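You operate a simulated robot arm through the tools that you are given. There is no shell and no other tool. Be economical: measure what you need, move in short steps, check, and stop when the job is done.

You are at the controls of a simulated robot arm. One attempt, no reset.

TASK
Brush grease on the middle of the steel disc, put the brush back and close the grease tub. Set down upright: round brush. A coat counts when it lies all over at full strength: go over it till it gets no stronger.

Only the result counts: the job must be done as asked and must still hold three seconds after the hand-in. Knocking over, shifting, dropping, spilling or breaking anything else fails it.

THE ROBOT
A 7-joint arm with a two-finger parallel gripper, fixed in place. Base frame: the origin is at the foot of the arm, x ahead of it, y to its left, z up. Units: cm, degrees, N and s.
With the tool pointing down near the work surface it reaches from about 16 to 68 cm from the base axis. Its first joint turns from -66.0 to 66.0 degrees. Payload 2.4 kg.
The tool frame sits at the grasp point between the pads (the TCP): z along the fingers, y along the line on which they close. The tips reach 3 cm beyond it. The gripper opens to 9.4 cm. The fingers are 2.8 cm wide and 1 cm thick; the gripper's body (5 by 9.6 cm) begins 5.5 cm behind the TCP.
Orientation is told as [roll, pitch, yaw] about the base's x, y, z axes, in that order, counted from this pose: with the fingers straight down and closing along the base's y, the tool's x points along the base's -x, its y along +y and its z along -z.

THE INTERFACE
- The arm moves only by the tool arm_command. Its argument "series" is text: rows parted by semicolons, each of 7 numbers parted by spaces: the shift along the tool's x, y, z in cm, then the turn, a rotation vector about the tool's x, y, z in degrees, then the closure in counts, from 0 (fully open) to 255 (shut). In form: x y z wx wy wz jaw; .... A call has 1 to 12 rows; each row shifts and turns the commanded pose from where the row before left it, along the tool's axes as they then stand. Rows are played at 5 a second. More than 5 cm and 8.6 degrees between two rows, or a gripper value outside its range, and nothing of the call is played. Where a pose cannot be reached the arm comes as near as it can. A force on the tool above 70 N (or 10 N above the force at the start of the call, whichever is more), or a blocked arm, ends the call early, and 0.2 s more pass. Each finger travels about 15.3 cm/s and halts on what it meets, pressing with about 26 N; the grip force reading is that of the motor and also rises with nothing between the fingers. The clock runs only during rows and for 0.2 s after the last one: add rows that do not move to give the fingers time. It gives the time, the measured TCP pose, the force on the tool (base axes), the opening and the grip force at its end, in the units of the frame above (readings bear some noise), with the torque about the TCP (base axes, N m) and any sound that the robot's microphone picked up, and new pictures: "views" is both (left out), scene, wrist or none.
- Cameras (640 x 400 px; columns grow to the right, rows downward): "scene" is fixed at [4.34, 47.89, 144.7]; the picture's right is [-0.69, -0.72, 0.00], its down [-0.40, 0.38, -0.83] and it looks along [0.60, -0.58, -0.55] (base axes); focal length 358 px, centre (320, 200). "wrist" rides on the gripper at [7.6, 1.4, -10.3] in the tool frame; the picture's right is [-0.18, 0.98, 0.00], its down [-0.75, -0.14, -0.64] and it looks along [-0.63, -0.12, 0.77] (tool axes); focal length 243 px, centre (320, 200). There is no depth. A picture from a camera that has moved, and an enlarged one, comes with that camera's place and axes in the base frame and with its lens.
- enlarge(camera, box): a new picture of the part [left, top, right, bottom] of that camera's present view, enlarged. The clock stands still meanwhile.
- job_done(): hands the job in; it is judged then, once.

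Work in short steps. Places have to be worked out from the pictures, the camera data and where the tool is seen: move nearer, look again, correct. Check each grasp and each placing, and mend what went wrong. You have 120 turns and 200 pictures in all, those below and enlarged ones among them. Open the gripper and draw the arm clear of the work before you hand the job in, unless the task says otherwise; then end with one line.

The tools are called as name(argument=value, ...) on one line, values as JSON. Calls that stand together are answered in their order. arm_command: Moves the arm, as the interface text tells. Its arguments: {"type":"object","properties":{"series":{"type":"string"},"views":{"type":"string","enum":["both","scene","wrist","none"]}},"required":["series"]} The other tools are called the same way: enlarge (camera, box) takes an enlarged picture of a part of a camera's view; job_done () hands the job in.

At the start:

```text
time: 0.0
eef_pos: [31.65, -8.06, 116.43]
tcp_rot: [0.1, 0.0, 0.0]
ft_force: [-0.2, 0.2, -0.8]
wrist_torque: [0.01, 0.0, -0.02]
finger_gap: 9.41
grasp_force: 0.0
```

scene: 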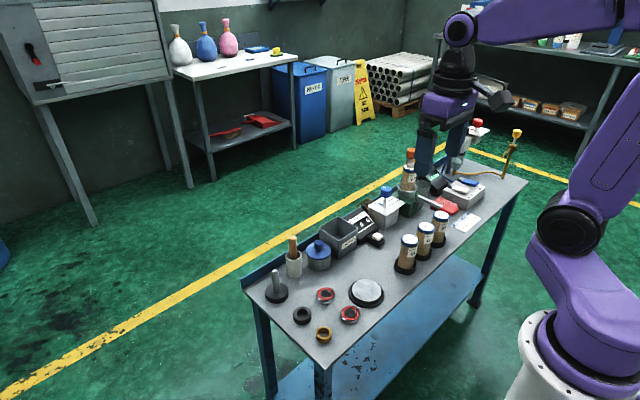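
wrist: 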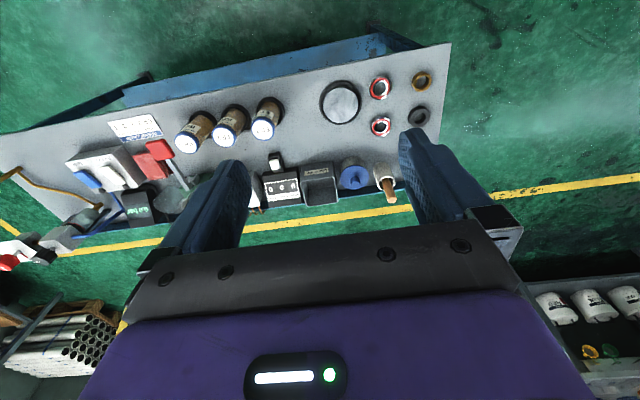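

I take a closer look at the bench to identify the brush, tub, lid and disc.

enlarge(camera="scene", box=[240, 220, 400, 350])

enlarge(camera="scene", box=[340, 120, 540, 280])

enlarge(camera="wrist", box=[240, 60, 460, 220])

```text
3.08 times, centred on (320, 285) of scene
camera zoom: at [4.34, 47.89, 144.7], right [-0.69, -0.72, 0.0], down [-0.4, 0.38, -0.83], along [0.6, -0.58, -0.55], focal length 1102 px, centre (320, -62)
```

zoom: 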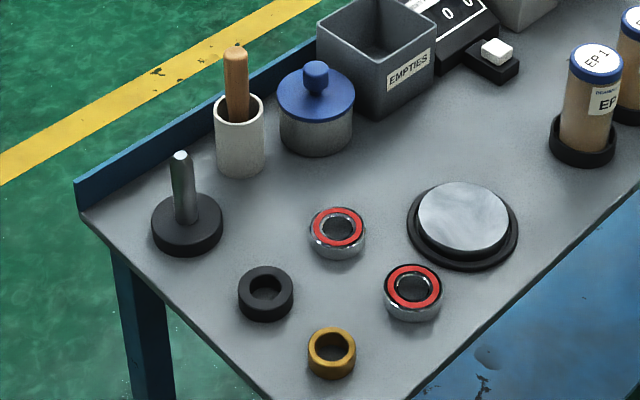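

```text
2.50 times, centred on (440, 200) of scene
camera zoom: at [4.34, 47.89, 144.7], right [-0.69, -0.72, 0.0], down [-0.4, 0.38, -0.83], along [0.6, -0.58, -0.55], focal length 895 px, centre (20, 200)
```

zoom: 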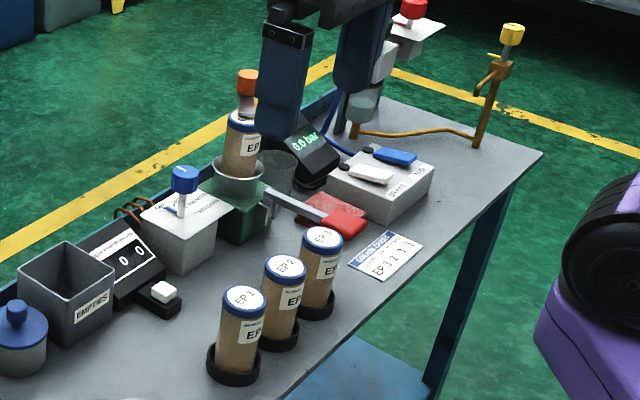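

```text
2.50 times, centred on (350, 140) of wrist
camera zoom: at [23.91, -6.51, 126.72], right [0.18, 0.98, 0.0], down [0.75, -0.14, 0.64], along [0.63, -0.12, -0.77], focal length 606 px, centre (245, 350)
```

zoom: 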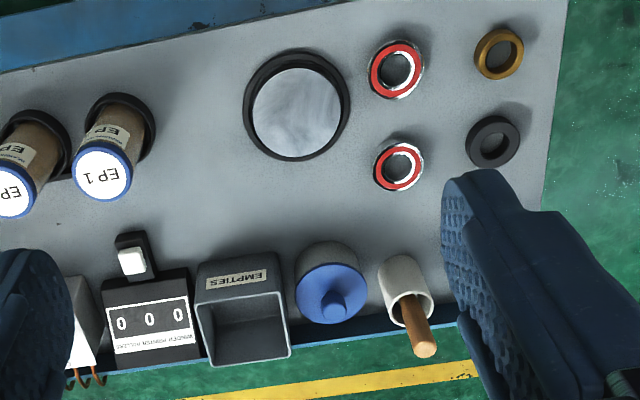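

Rough triangulation: brush handle top ≈ (61, 2.6, 86), lid knob ≈ (58, -4.6, 81), disc ≈ (42, -5.5, 74). I move nearer and look again.

arm_command(series="-2 1 2.7 0 0 0 0;-2 1 2.7 0 0 0 0;-2 1 2.7 0 0 0 0;-2 1 2.7 0 0 0 0;-2 1 2.7 0 0 0 0;-2 1 2.5 0 0 0 0;0 0 0 0 0 0 0")

```text
time: 1.6
eef_pos: [43.55, -2.13, 100.24]
tcp_rot: [0.0, 0.0, 0.0]
ft_force: [0.1, 0.1, -0.2]
wrist_torque: [0.0, -0.02, -0.03]
finger_gap: 9.4
grasp_force: 0.1
camera wrist: at [35.89, -0.59, 110.56], right [0.18, 0.98, 0.0], down [0.75, -0.14, 0.64], along [0.63, -0.12, -0.77], focal length 243 px, centre (320, 200)
```

scene: 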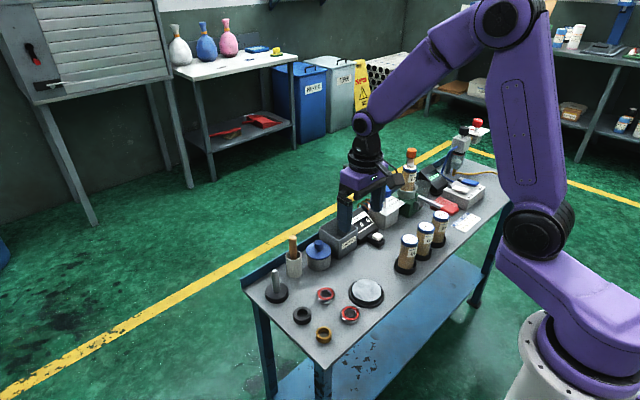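
wrist: 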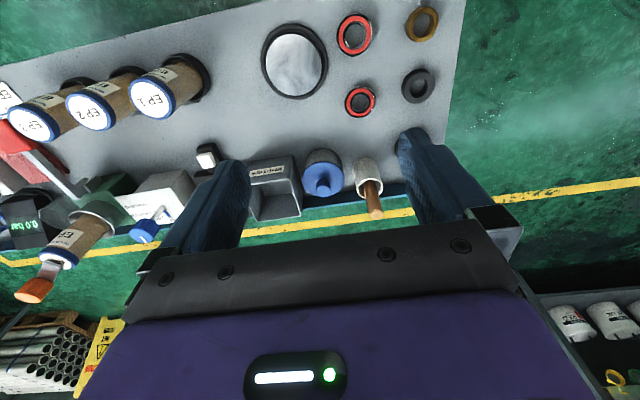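

enlarge(camera="wrist", box=[230, 10, 450, 230])

enlarge(camera="scene", box=[270, 220, 350, 300])

```text
1.82 times, centred on (340, 120) of wrist
camera zoom: at [35.89, -0.59, 110.56], right [0.18, 0.98, 0.0], down [0.75, -0.14, 0.64], along [0.63, -0.12, -0.77], focal length 441 px, centre (284, 346)
```

zoom: 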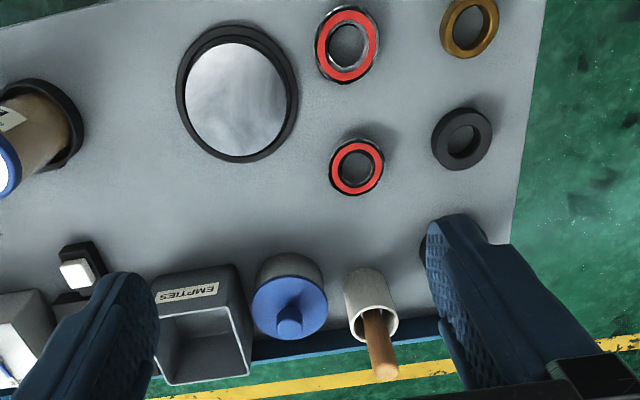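

```text
5.00 times, centred on (310, 260) of scene
camera zoom: at [4.34, 47.9, 144.7], right [-0.69, -0.72, 0.0], down [-0.4, 0.38, -0.83], along [0.6, -0.58, -0.55], focal length 1790 px, centre (370, -100)
```

zoom: 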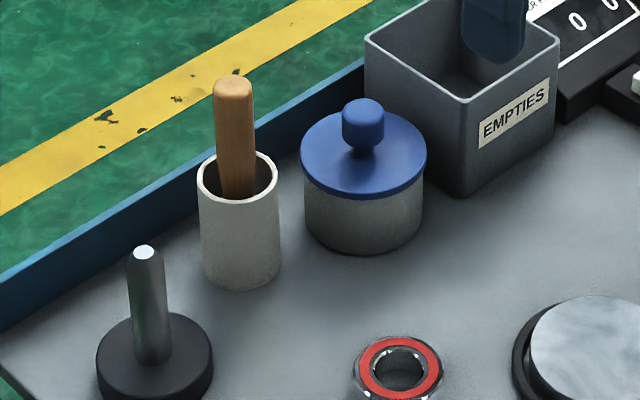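

Estimates: lid knob axis ≈ (57.7, -4.1), lid top z ≈ 78.7, knob top ≈ 81.8. I narrow the jaws and move above the knob at z 90.

arm_command(series="-2.8 -0.4 1 0 0 0 133;-2.8 -0.4 1 0 0 0 133;-2.8 -0.4 1 0 0 0 133;-2.8 -0.4 2 0 0 0 133;-2.8 -0.4 2 0 0 0 133;-0.1 0 3.2 0 0 0 133;0 0 0 0 0 0 133")

```text
time: 3.2
eef_pos: [57.75, -4.12, 90.19]
tcp_rot: [0.0, 0.1, 0.0]
ft_force: [0.4, -1.0, 0.0]
wrist_torque: [0.03, 0.05, -0.02]
finger_gap: 4.5
grasp_force: 0.0
camera wrist: at [50.11, -2.68, 100.43], right [0.18, 0.98, 0.0], down [0.75, -0.14, 0.64], along [0.63, -0.12, -0.77], focal length 243 px, centre (320, 200)
```

scene: 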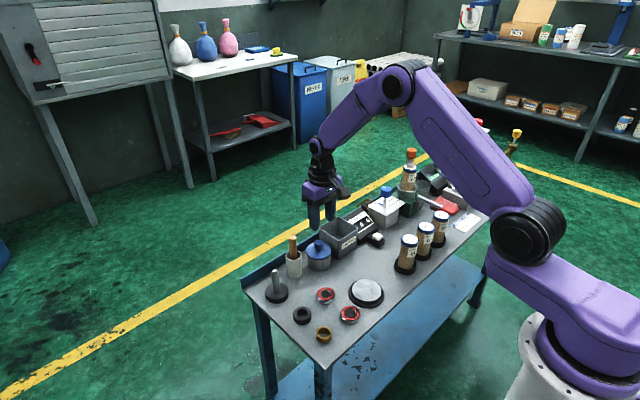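
wrist: 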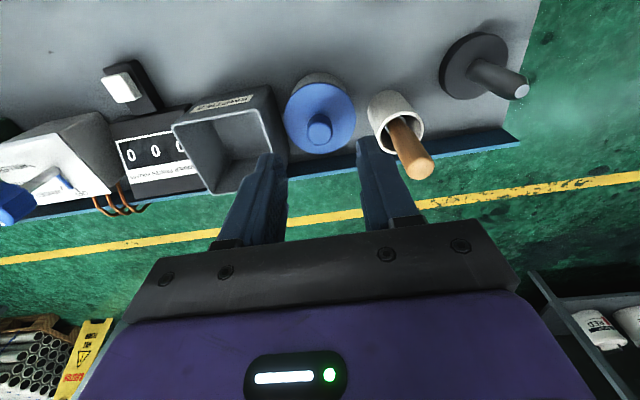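

Knob axis now ≈ (58.3, -4.2). I narrow to 3.4 cm (box wall is near), shift and descend most of the way.

arm_command(series="-0.55 -0.1 0 0 0 0 163;0 0 2 0 0 0 163;0 0 2 0 0 0 163;0 0 1.5 0 0 0 163;0 0 0 0 0 0 163")

enlarge(camera="wrist", box=[220, 60, 460, 220])

enlarge(camera="scene", box=[280, 190, 380, 280])

```text
time: 4.4
eef_pos: [58.27, -4.02, 84.67]
tcp_rot: [0.0, 0.0, 0.0]
ft_force: [0.5, -0.4, -0.6]
wrist_torque: [-0.02, -0.02, -0.03]
finger_gap: 3.36
grasp_force: 0.1
camera wrist: at [50.69, -2.6, 94.97], right [0.18, 0.98, 0.0], down [0.75, -0.14, 0.64], along [0.63, -0.12, -0.77], focal length 243 px, centre (320, 200)
```

scene: 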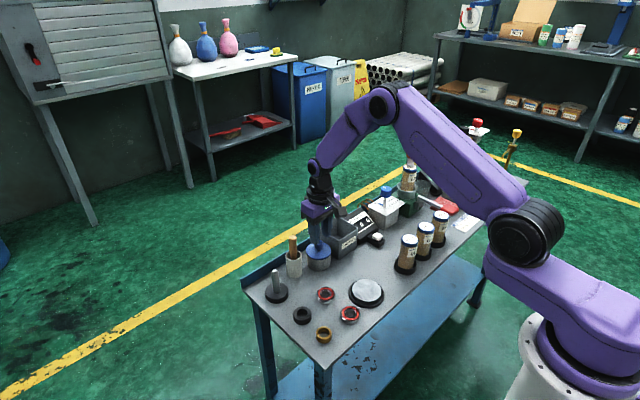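
wrist: 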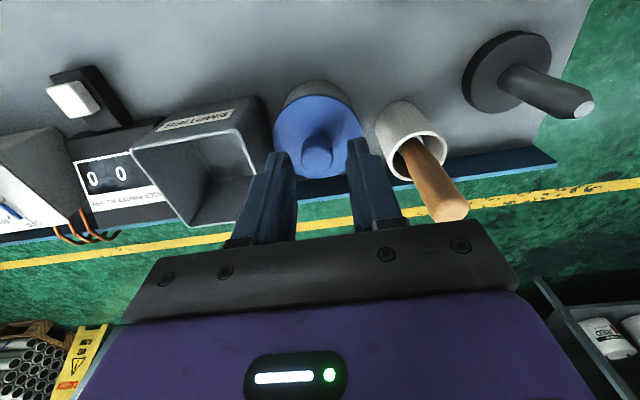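

```text
2.50 times, centred on (340, 140) of wrist
camera zoom: at [50.69, -2.6, 94.97], right [0.18, 0.98, 0.0], down [0.75, -0.14, 0.64], along [0.63, -0.12, -0.77], focal length 606 px, centre (270, 350)
```

zoom: 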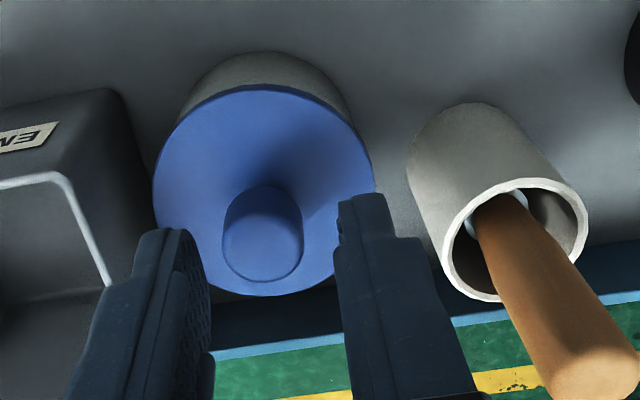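

```text
4.44 times, centred on (330, 235) of scene
camera zoom: at [4.34, 47.89, 144.7], right [-0.69, -0.72, 0.0], down [-0.4, 0.38, -0.83], along [0.6, -0.58, -0.55], focal length 1591 px, centre (276, 44)
```

zoom: 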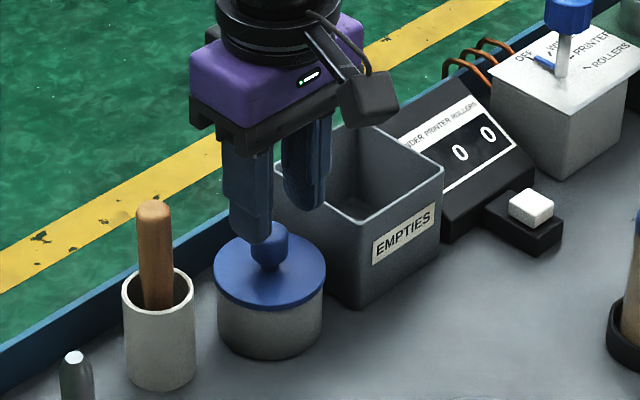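

Aligned; descend 2.3 cm so the tips straddle the knob, then close.

arm_command(series="0 -0.1 1.2 0 0 0 163;0 0 1.1 0 0 0 163;0 0 0 0 0 0 163;0 0 0 0 0 0 255;0 0 0 0 0 0 255;0 0 0 0 0 0 255")

enlarge(camera="scene", box=[280, 190, 380, 280])

```text
time: 5.8
eef_pos: [58.24, -4.2, 82.5]
tcp_rot: [-0.1, -0.1, 0.0]
ft_force: [1.0, -4.9, 5.1]
wrist_torque: [-0.16, -0.14, -0.06]
finger_gap: 2.11
grasp_force: 25.9
camera wrist: at [50.56, -2.74, 92.74], right [0.18, 0.98, 0.0], down [0.75, -0.14, 0.64], along [0.63, -0.12, -0.77], focal length 243 px, centre (320, 200)
```

scene: 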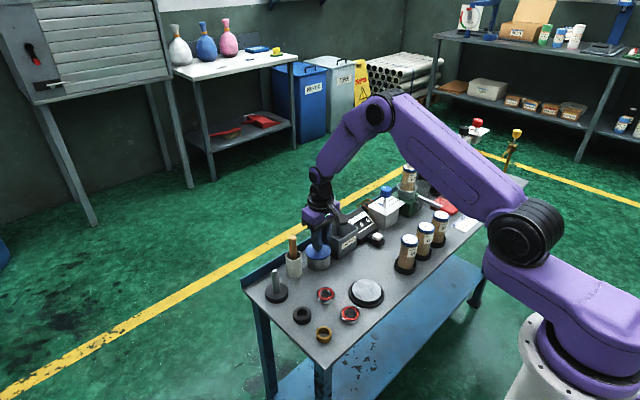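
wrist: 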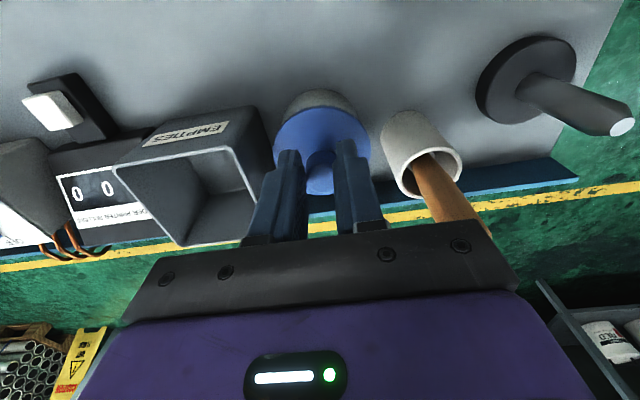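

```text
4.44 times, centred on (330, 235) of scene
camera zoom: at [4.34, 47.88, 144.7], right [-0.69, -0.72, 0.0], down [-0.4, 0.38, -0.83], along [0.6, -0.58, -0.55], focal length 1591 px, centre (276, 44)
```

zoom: 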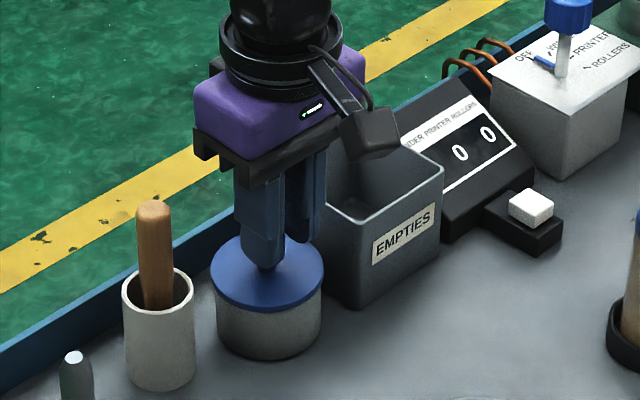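

Knob gripped (gap 2.1). Lift slowly and see whether the lid comes free.

arm_command(series="0 0.05 -0.4 0 0 0 255;0 0 -0.6 0 0 0 255;0 0 -1 0 0 0 255;0 0 0 0 0 0 255")

enlarge(camera="scene", box=[280, 190, 380, 280])

```text
time: 6.8
eef_pos: [58.17, -4.12, 84.53]
tcp_rot: [0.0, -0.1, 0.0]
ft_force: [0.4, 0.6, -0.1]
wrist_torque: [-0.02, -0.03, 0.03]
finger_gap: 2.09
grasp_force: 25.9
heard: snap
camera wrist: at [50.53, -2.69, 94.74], right [0.18, 0.98, 0.0], down [0.75, -0.14, 0.64], along [0.63, -0.12, -0.77], focal length 243 px, centre (320, 200)
```

scene: 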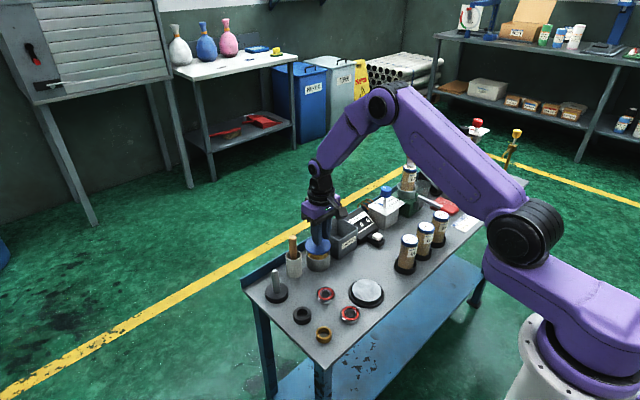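
wrist: 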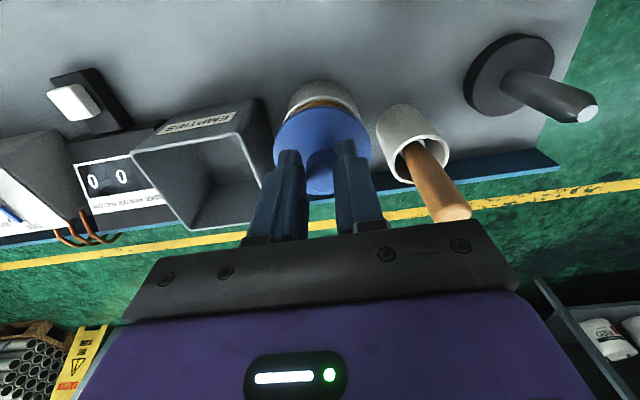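

```text
4.44 times, centred on (330, 235) of scene
camera zoom: at [4.34, 47.89, 144.7], right [-0.69, -0.72, 0.0], down [-0.4, 0.38, -0.83], along [0.6, -0.58, -0.55], focal length 1591 px, centre (276, 44)
```

zoom: 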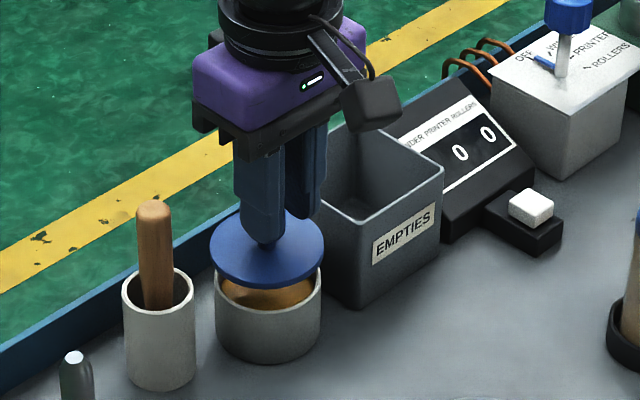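

The lid snapped off. Lift higher and carry it over to the free area near (50, -11.5).

arm_command(series="0 0 -2.5 0 0 0 255;0 0 -2.5 0 0 0 255;2 0 -0.5 0 0 0 255;2.5 -1.8 0 0 0 0 255;2.5 -2 0 0 0 0 255;1.2 -2 0 0 0 0 255;0 -1.6 2 0 0 0 255;0 0 2 0 0 0 255;0 0 0 0 0 0 255")

enlarge(camera="scene", box=[280, 180, 440, 320])

```text
time: 8.8
eef_pos: [50.12, -11.7, 85.91]
tcp_rot: [0.0, 0.0, 0.0]
ft_force: [-0.3, -0.4, 0.8]
wrist_torque: [0.03, -0.02, 0.0]
finger_gap: 2.09
grasp_force: 26.4
camera wrist: at [42.4, -10.16, 96.18], right [0.18, 0.98, 0.0], down [0.75, -0.14, 0.64], along [0.63, -0.12, -0.77], focal length 243 px, centre (320, 200)
```

scene: 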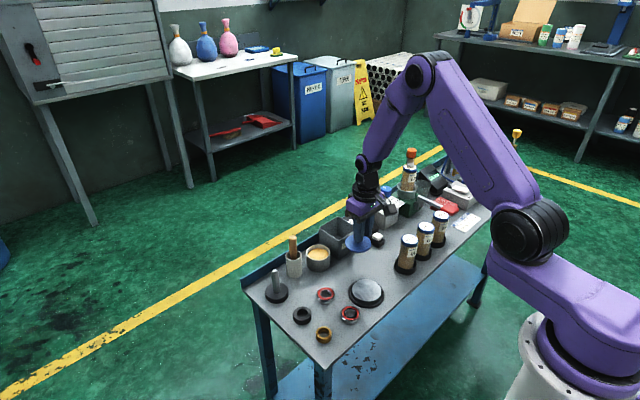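
wrist: 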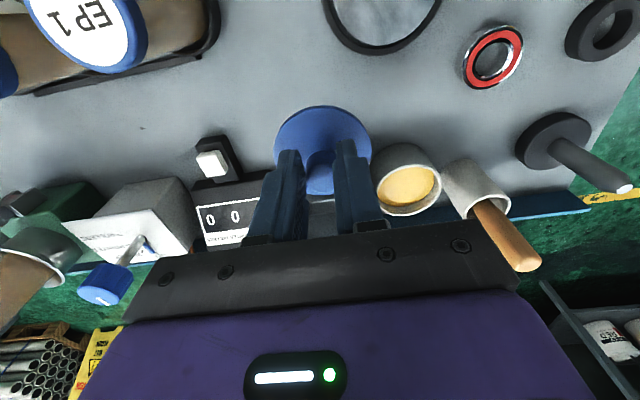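

```text
2.86 times, centred on (360, 250) of scene
camera zoom: at [4.34, 47.89, 144.7], right [-0.69, -0.72, 0.0], down [-0.4, 0.38, -0.83], along [0.6, -0.58, -0.55], focal length 1023 px, centre (206, 57)
```

zoom: 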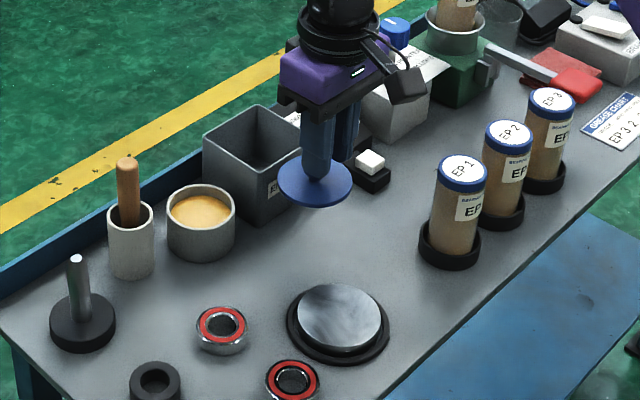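

Spot is clear. Table ≈ z 72; lid underside is ~4 cm below the TCP. I descend to 78.5, then look at contact.

arm_command(series="0 0 2.5 0 0 0 255;0 0 2.5 0 0 0 255;0 0 2 0 0 0 255;0 0 0 0 0 0 255", views="none")

enlarge(camera="scene", box=[320, 210, 400, 270])

```text
time: 9.8
eef_pos: [50.03, -11.51, 78.99]
tcp_rot: [0.0, 0.0, -0.1]
ft_force: [0.3, 0.0, 0.2]
wrist_torque: [0.04, -0.01, 0.03]
finger_gap: 2.1
grasp_force: 25.8
```

```text
6.67 times, centred on (360, 240) of scene
camera zoom: at [4.34, 47.89, 144.7], right [-0.69, -0.72, 0.0], down [-0.4, 0.38, -0.83], along [0.6, -0.58, -0.55], focal length 2387 px, centre (53, -67)
```

zoom: 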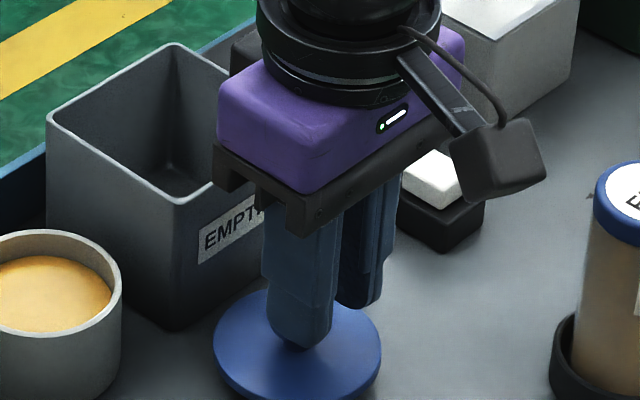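

arm_command(series="0 0 0.5 0 0 0 255;0 0 0.5 0 0 0 255;0 0 0.5 0 0 0 255;0 0 0 0 0 0 255", views="none")

enlarge(camera="scene", box=[320, 220, 400, 280])

```text
time: 10.8
eef_pos: [50.27, -11.64, 77.55]
tcp_rot: [-0.1, -0.4, 0.0]
ft_force: [-2.8, -4.2, 35.1]
wrist_torque: [-0.1, -0.35, -0.05]
finger_gap: 2.14
grasp_force: 25.7
```

```text
6.67 times, centred on (360, 250) of scene
camera zoom: at [4.28, 47.9, 144.7], right [-0.69, -0.72, 0.0], down [-0.4, 0.38, -0.83], along [0.6, -0.58, -0.55], focal length 2387 px, centre (53, -133)
```

zoom: 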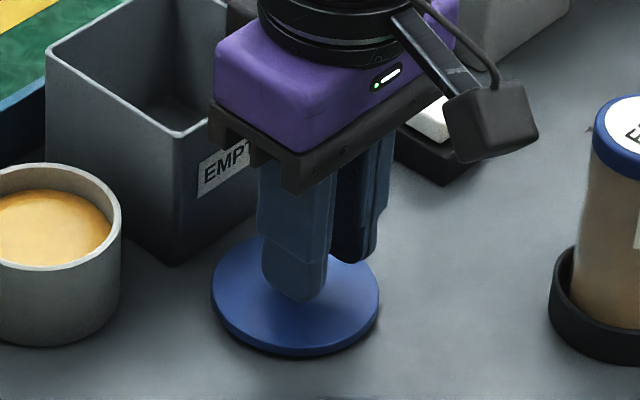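

Lid is on the table. Ease off and release.

arm_command(series="0 0 -0.15 0 0 0 255;0 0 -0.05 0 0 0 255;0 0 0 0 0 0 150;0 0 0 0 0 0 150;0 0 0 0 0 0 150;0 0 -2 0 0 0 150;0 0 -4 0 0 0 150;0 0 -4 0 0 0 150;0 0 -4 0 0 0 150;0 0 0 0 0 0 150")

enlarge(camera="scene", box=[280, 200, 400, 290])

enlarge(camera="wrist", box=[260, 20, 520, 240])

```text
time: 13.0
eef_pos: [50.11, -11.61, 91.8]
tcp_rot: [0.0, 0.0, 0.0]
ft_force: [0.5, -0.2, 0.7]
wrist_torque: [0.0, -0.01, -0.02]
finger_gap: 3.87
grasp_force: 0.1
camera wrist: at [42.43, -10.13, 101.94], right [0.18, 0.98, 0.0], down [0.75, -0.14, 0.64], along [0.63, -0.12, -0.77], focal length 243 px, centre (320, 200)
```

scene: 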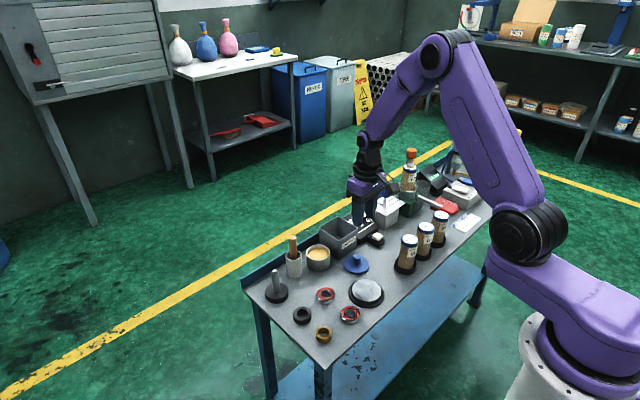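
wrist: 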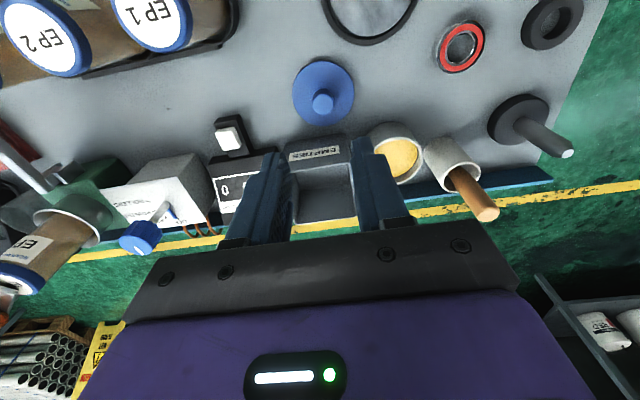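

```text
4.44 times, centred on (340, 245) of scene
camera zoom: at [4.34, 47.89, 144.7], right [-0.69, -0.72, 0.0], down [-0.4, 0.38, -0.83], along [0.6, -0.58, -0.55], focal length 1591 px, centre (231, 0)
```

zoom: 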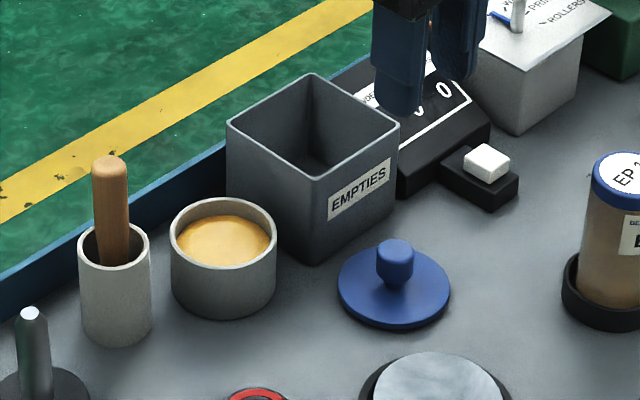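

```text
1.82 times, centred on (390, 130) of wrist
camera zoom: at [42.43, -10.13, 101.94], right [0.18, 0.98, 0.0], down [0.75, -0.14, 0.64], along [0.63, -0.12, -0.77], focal length 441 px, centre (193, 327)
```

zoom: 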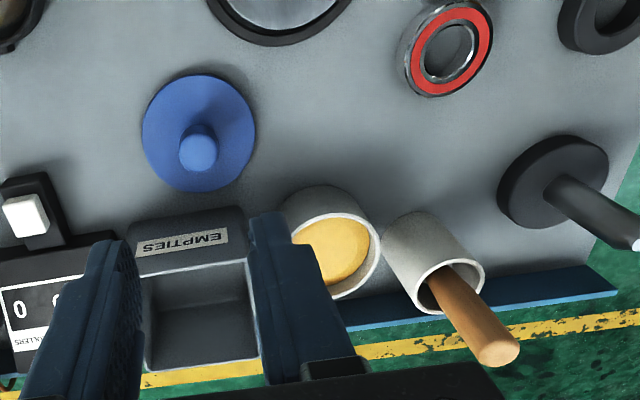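

Lid is down flat, tub open. Now move above the brush handle (≈60.4, 2.4).

arm_command(series="0 2.4 -2 0 0 0 135;-1.5 2.4 -1 0 0 0 135;-2.2 2.4 0 0 0 0 135;-2.2 2.4 0 0 0 0 135;-2.2 2.4 0 0 0 0 135;-2.2 2.05 0 0 0 0 135;0 0 3.2 0 0 0 135;0 0 0 0 0 0 135")

enlarge(camera="wrist", box=[220, 60, 460, 220])

enlarge(camera="scene", box=[250, 190, 350, 280])

```text
time: 14.8
eef_pos: [60.28, 2.55, 91.53]
tcp_rot: [0.1, 0.0, 0.0]
ft_force: [-0.3, -0.3, 0.6]
wrist_torque: [-0.03, 0.0, -0.04]
finger_gap: 4.41
grasp_force: 0.1
camera wrist: at [52.62, 4.08, 101.78], right [0.18, 0.98, 0.0], down [0.75, -0.14, 0.64], along [0.63, -0.12, -0.77], focal length 243 px, centre (320, 200)
```

scene: 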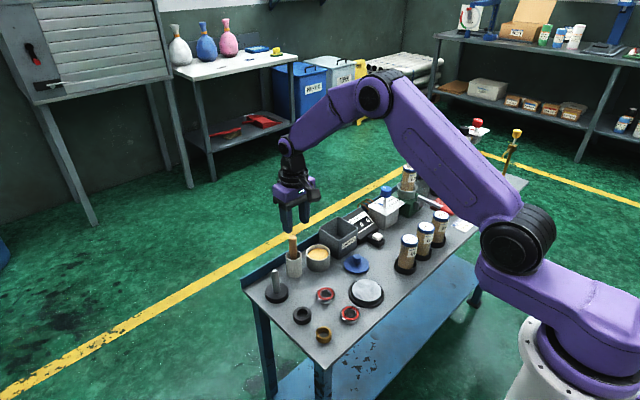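
wrist: 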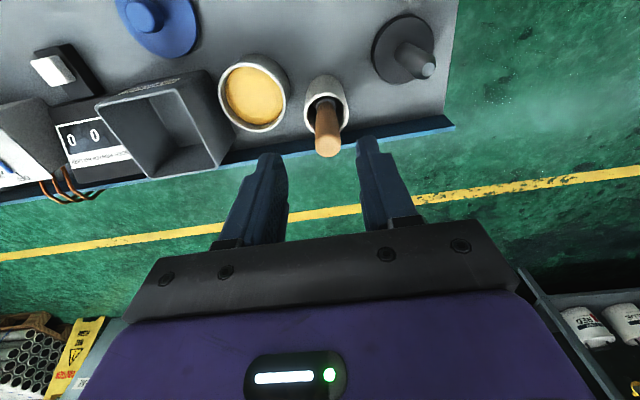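

```text
2.50 times, centred on (340, 140) of wrist
camera zoom: at [52.62, 4.08, 101.78], right [0.18, 0.98, 0.0], down [0.75, -0.14, 0.64], along [0.63, -0.12, -0.77], focal length 606 px, centre (270, 350)
```

zoom: 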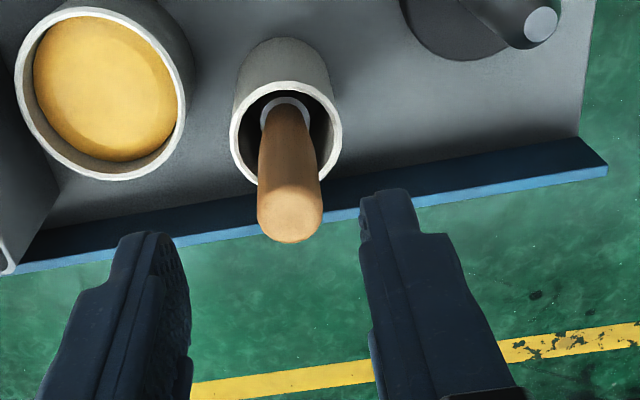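

```text
4.44 times, centred on (300, 235) of scene
camera zoom: at [4.34, 47.89, 144.7], right [-0.69, -0.72, 0.0], down [-0.4, 0.38, -0.83], along [0.6, -0.58, -0.55], focal length 1591 px, centre (409, 44)
```

zoom: 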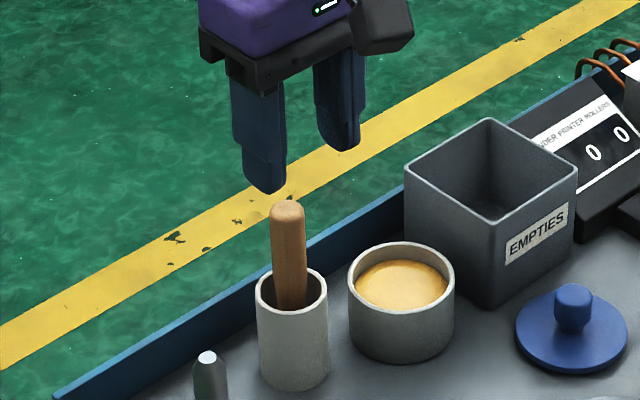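

Refined: handle ≈ (61.4, 3.1), top z ≈ 84.5, pot rim ≈ 78.4. Correct and lower to just above the handle top level, then check.

arm_command(series="-1.1 0.6 0 0 0 0 135;0 0 2 0 0 0 135;0 0 2 0 0 0 135;0 0 0 0 0 0 135", views="none")

enlarge(camera="wrist", box=[220, 60, 460, 220])

enlarge(camera="scene", box=[250, 200, 350, 290])

```text
time: 15.8
eef_pos: [61.34, 3.08, 87.37]
tcp_rot: [0.0, 0.0, 0.1]
ft_force: [-0.3, -0.7, 0.3]
wrist_torque: [-0.03, 0.02, 0.01]
finger_gap: 4.46
grasp_force: 0.0
```

```text
2.50 times, centred on (340, 140) of wrist
camera zoom: at [53.73, 4.61, 97.65], right [0.18, 0.98, 0.0], down [0.75, -0.14, 0.64], along [0.63, -0.12, -0.77], focal length 606 px, centre (270, 350)
```

zoom: 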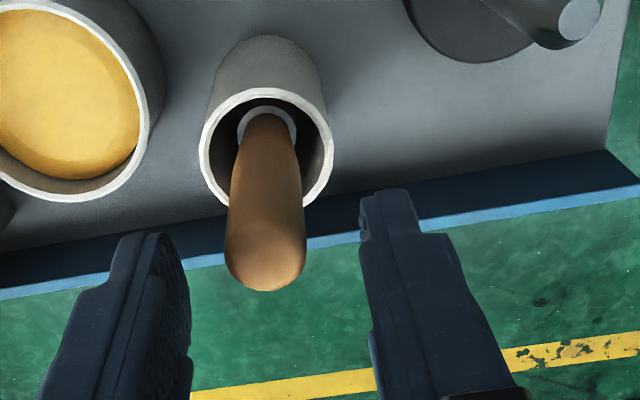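

```text
4.44 times, centred on (300, 245) of scene
camera zoom: at [4.34, 47.89, 144.7], right [-0.69, -0.72, 0.0], down [-0.4, 0.38, -0.83], along [0.6, -0.58, -0.55], focal length 1591 px, centre (409, 0)
```

zoom: 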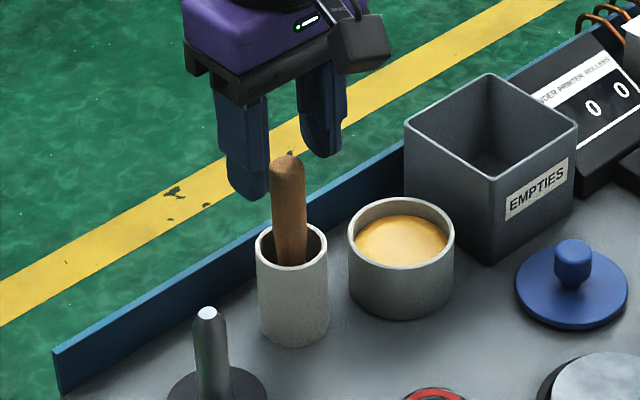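

Handle lies on the tool axis. Descend to 82.4 and close.

arm_command(series="0 0 2 0 0 0 135;0 0 2 0 0 0 135;0 0 1 0 0 0 135;0 0 0 0 0 0 135;0 0 0 0 0 0 255;0 0 0 0 0 0 255;0 0 0 0 0 0 255", views="none")

enlarge(camera="wrist", box=[220, 60, 460, 220])

enlarge(camera="scene", box=[250, 200, 350, 290])

```text
time: 17.4
eef_pos: [61.37, 3.11, 82.48]
tcp_rot: [0.0, -0.1, 0.0]
ft_force: [0.4, 0.8, 0.3]
wrist_torque: [0.01, -0.02, 0.01]
finger_gap: 1.96
grasp_force: 26.5
```

```text
2.50 times, centred on (340, 140) of wrist
camera zoom: at [53.74, 4.57, 92.76], right [0.18, 0.98, 0.0], down [0.75, -0.14, 0.64], along [0.63, -0.12, -0.77], focal length 606 px, centre (270, 350)
```

zoom: 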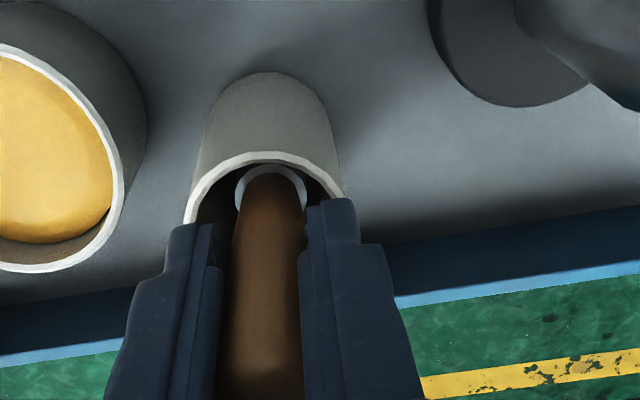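

```text
4.44 times, centred on (300, 245) of scene
camera zoom: at [4.34, 47.89, 144.7], right [-0.69, -0.72, 0.0], down [-0.4, 0.38, -0.83], along [0.6, -0.58, -0.55], focal length 1591 px, centre (409, 0)
```

zoom: 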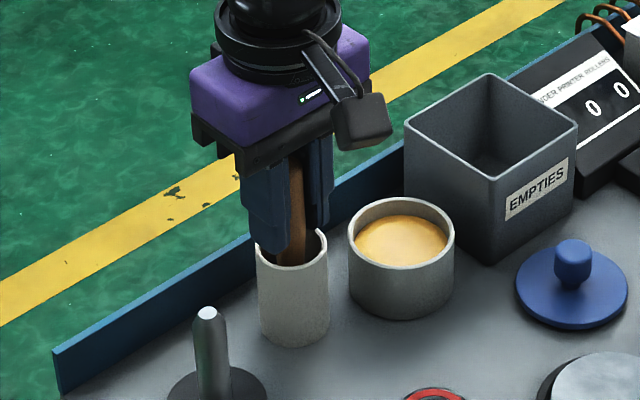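

Handle gripped at gap 1.96, home TCP (61.37, 3.11, 82.48). Lift straight up and look at the brush.

arm_command(series="0 0 -1 0 0 0 255;0 0 -2 0 0 0 255;0 0 -2 0 0 0 255;0 0 -2 0 0 0 255;0 0 -2 0 0 0 255;0 0 -2 0 0 0 255;0 0 0 0 0 0 255")

enlarge(camera="scene", box=[250, 170, 370, 290])

enlarge(camera="wrist", box=[220, 60, 460, 220])

```text
time: 19.0
eef_pos: [61.44, 3.24, 93.57]
tcp_rot: [0.0, 0.1, 0.0]
ft_force: [-0.5, -0.5, -1.5]
wrist_torque: [-0.01, 0.04, 0.01]
finger_gap: 1.94
grasp_force: 25.5
camera wrist: at [53.71, 4.61, 103.78], right [0.18, 0.98, 0.0], down [0.75, -0.14, 0.64], along [0.63, -0.12, -0.77], focal length 243 px, centre (320, 200)
```

scene: 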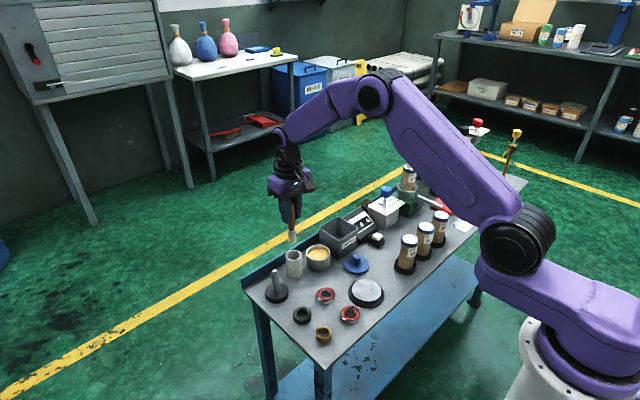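
wrist: 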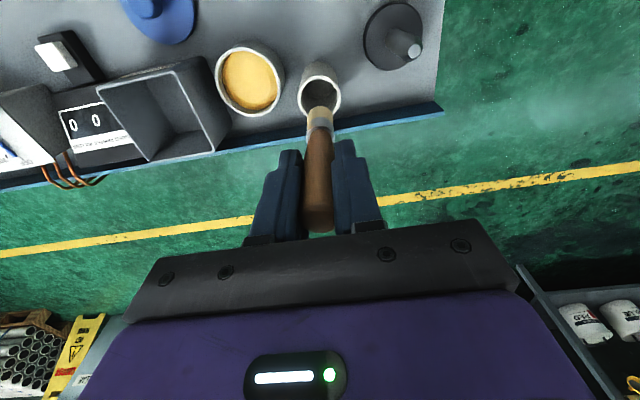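

```text
3.33 times, centred on (310, 230) of scene
camera zoom: at [4.34, 47.89, 144.7], right [-0.69, -0.72, 0.0], down [-0.4, 0.38, -0.83], along [0.6, -0.58, -0.55], focal length 1193 px, centre (353, 100)
```

zoom: 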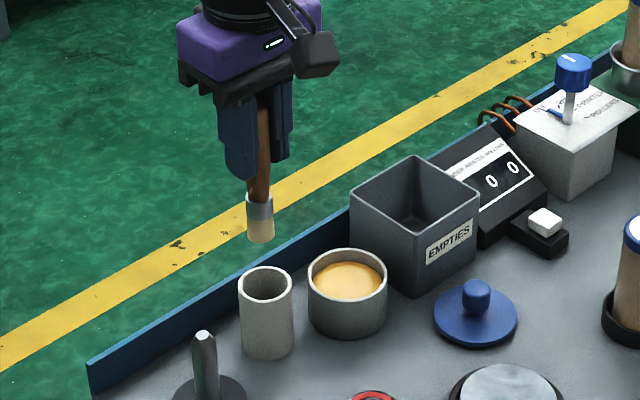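

```text
2.50 times, centred on (340, 140) of wrist
camera zoom: at [53.71, 4.61, 103.78], right [0.18, 0.98, 0.0], down [0.75, -0.14, 0.64], along [0.63, -0.12, -0.77], focal length 606 px, centre (270, 350)
```

zoom: 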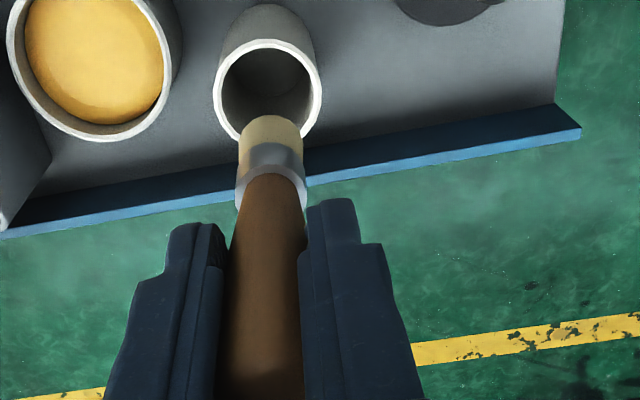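

Brush is held nearly vertical; bristle bottom ≈ 9.1 cm below the TCP and ~0.5 cm toward -x. Carry above the tub (≈58.5, -4.0) and check.

arm_command(series="0.8 -2.4 0 0 0 0 255;0.8 -2.4 0 0 0 0 255;0.9 -2.4 0 0 0 0 255;0 0 2 0 0 0 255;0 0 1.5 0 0 0 255;0 0 0 0 0 0 255")

enlarge(camera="scene", box=[250, 190, 370, 290])

enlarge(camera="wrist", box=[220, 60, 460, 220])

```text
time: 20.4
eef_pos: [59.13, -4.09, 89.76]
tcp_rot: [-0.1, 0.0, 0.0]
ft_force: [0.8, -0.1, -1.0]
wrist_torque: [0.0, -0.03, -0.03]
finger_gap: 1.99
grasp_force: 26.0
camera wrist: at [51.35, -2.68, 100.07], right [0.18, 0.98, 0.0], down [0.75, -0.14, 0.64], along [0.63, -0.12, -0.77], focal length 243 px, centre (320, 200)
```

scene: 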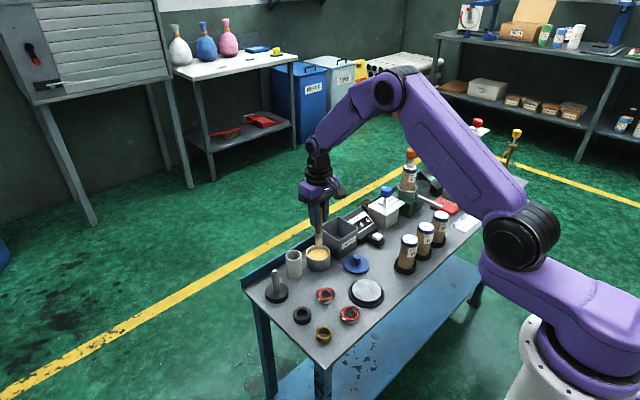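
wrist: 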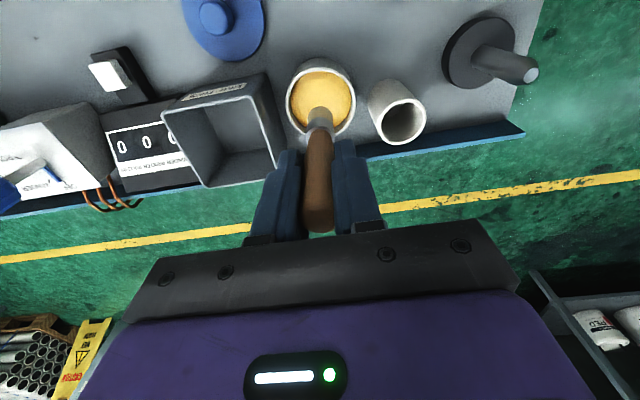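

```text
4.00 times, centred on (310, 240) of scene
camera zoom: at [4.34, 47.89, 144.7], right [-0.69, -0.72, 0.0], down [-0.4, 0.38, -0.83], along [0.6, -0.58, -0.55], focal length 1432 px, centre (360, 40)
```

zoom: 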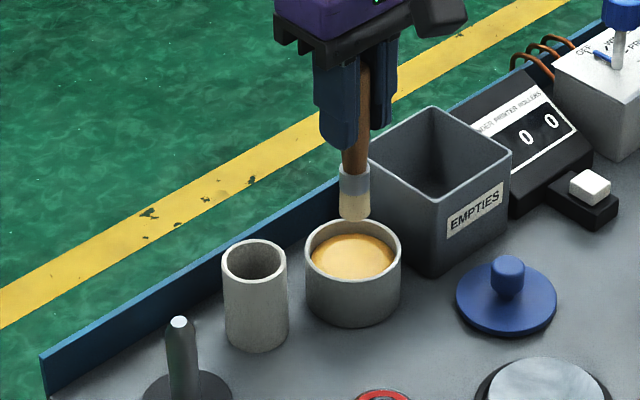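

```text
2.50 times, centred on (340, 140) of wrist
camera zoom: at [51.35, -2.68, 100.07], right [0.18, 0.98, 0.0], down [0.75, -0.14, 0.64], along [0.63, -0.12, -0.77], focal length 606 px, centre (270, 350)
```

zoom: 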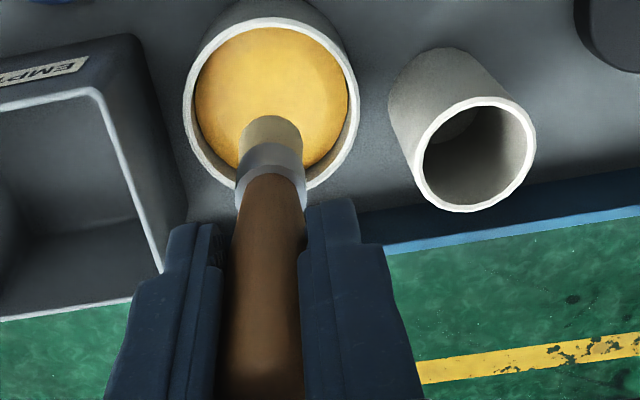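

Bristles are over the middle of the tub. Lower ~4.3 cm into the grease, dwell and check.

arm_command(series="0 0 1.5 0 0 0 255;0 0 1.5 0 0 0 255;0 0 1.3 0 0 0 255;0 0 0 0 0 0 255;0 0 0 0 0 0 255", views="none")

enlarge(camera="scene", box=[270, 210, 370, 290])

enlarge(camera="wrist", box=[220, 60, 460, 220])

```text
time: 21.6
eef_pos: [58.94, -4.1, 85.54]
tcp_rot: [0.0, -0.1, 0.0]
ft_force: [-0.4, 0.3, -0.1]
wrist_torque: [0.01, 0.02, -0.03]
finger_gap: 1.97
grasp_force: 26.0
```

```text
5.00 times, centred on (320, 250) of scene
camera zoom: at [4.34, 47.89, 144.7], right [-0.69, -0.72, 0.0], down [-0.4, 0.38, -0.83], along [0.6, -0.58, -0.55], focal length 1790 px, centre (320, -50)
```

zoom: 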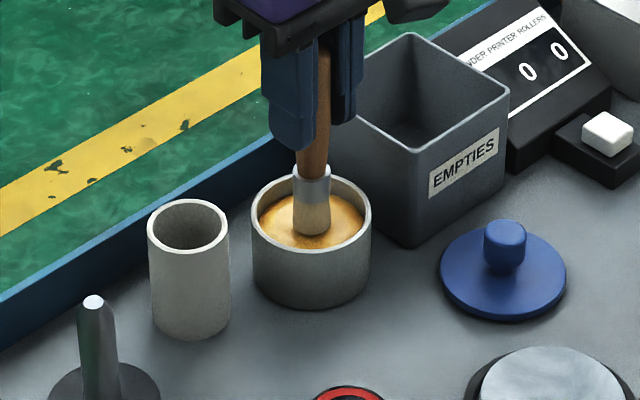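

```text
2.50 times, centred on (340, 140) of wrist
camera zoom: at [51.37, -2.57, 95.86], right [0.18, 0.98, 0.0], down [0.75, -0.14, 0.64], along [0.63, -0.12, -0.77], focal length 606 px, centre (270, 350)
```

zoom: 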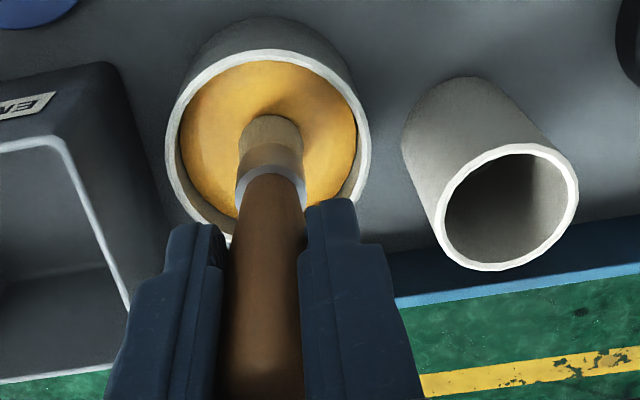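

Bristles just reach the surface. Lower another 0.9 cm and stir slightly.

arm_command(series="0 0 0.5 0 0 0 255;0 0 0.4 0 0 0 255;0.5 0 0 0 0 0 255;-0.5 0.4 0 0 0 0 255;0 -0.4 0 0 0 0 255;0 0 0 0 0 0 255", views="none")

enlarge(camera="scene", box=[270, 210, 370, 290])

```text
time: 23.0
eef_pos: [58.81, -4.13, 84.66]
tcp_rot: [-0.1, 0.1, -0.1]
ft_force: [-3.8, 1.5, 21.2]
wrist_torque: [0.12, 0.3, 0.01]
finger_gap: 1.99
grasp_force: 26.3
```

```text
5.00 times, centred on (320, 250) of scene
camera zoom: at [4.29, 47.9, 144.7], right [-0.69, -0.72, 0.0], down [-0.4, 0.38, -0.83], along [0.6, -0.58, -0.55], focal length 1790 px, centre (320, -50)
```

zoom: 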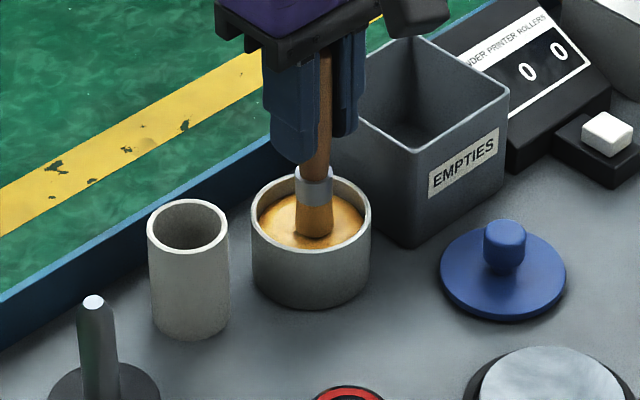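

The bristles turned grease-coloured and the grease surface resists (21 N). Lift out and inspect.

arm_command(series="0 0 -0.6 0 0 0 255;0 0 -1.5 0 0 0 255;0 0 -2.5 0 0 0 255;0 0 -2.5 0 0 0 255;0 0 -2 0 0 0 255;0 0 0 0 0 0 255", views="none")

enlarge(camera="scene", box=[270, 180, 390, 290])

enlarge(camera="wrist", box=[220, 60, 460, 220])

enlarge(camera="scene", box=[330, 265, 400, 315])

```text
time: 24.4
eef_pos: [59.0, -3.94, 93.93]
tcp_rot: [-0.1, -0.1, 0.0]
ft_force: [0.3, 0.7, -0.5]
wrist_torque: [0.0, 0.01, -0.01]
finger_gap: 1.96
grasp_force: 25.8
```

```text
3.64 times, centred on (330, 235) of scene
camera zoom: at [4.34, 47.89, 144.7], right [-0.69, -0.72, 0.0], down [-0.4, 0.38, -0.83], along [0.6, -0.58, -0.55], focal length 1302 px, centre (284, 73)
```

zoom: 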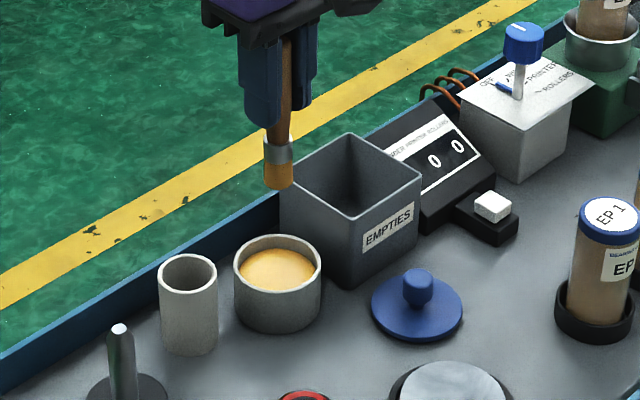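

```text
2.50 times, centred on (340, 140) of wrist
camera zoom: at [51.27, -2.46, 104.14], right [0.18, 0.98, 0.0], down [0.75, -0.14, 0.64], along [0.63, -0.12, -0.77], focal length 606 px, centre (270, 350)
```

zoom: 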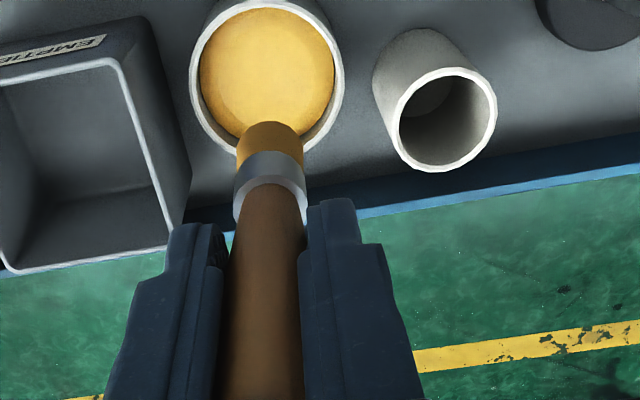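

```text
8.00 times, centred on (365, 290) of scene
camera zoom: at [4.34, 47.89, 144.7], right [-0.69, -0.72, 0.0], down [-0.4, 0.38, -0.83], along [0.6, -0.58, -0.55], focal length 2864 px, centre (-40, -520)
```

zoom: 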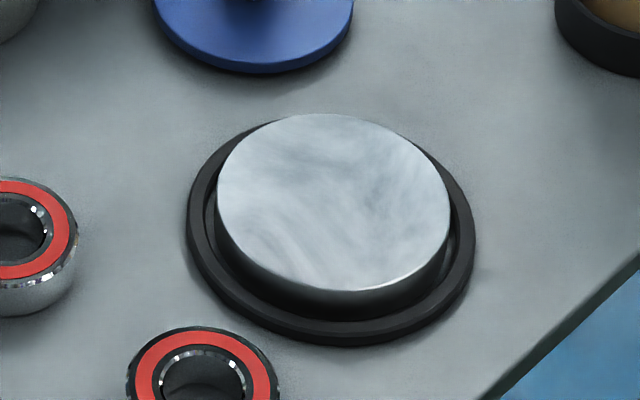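

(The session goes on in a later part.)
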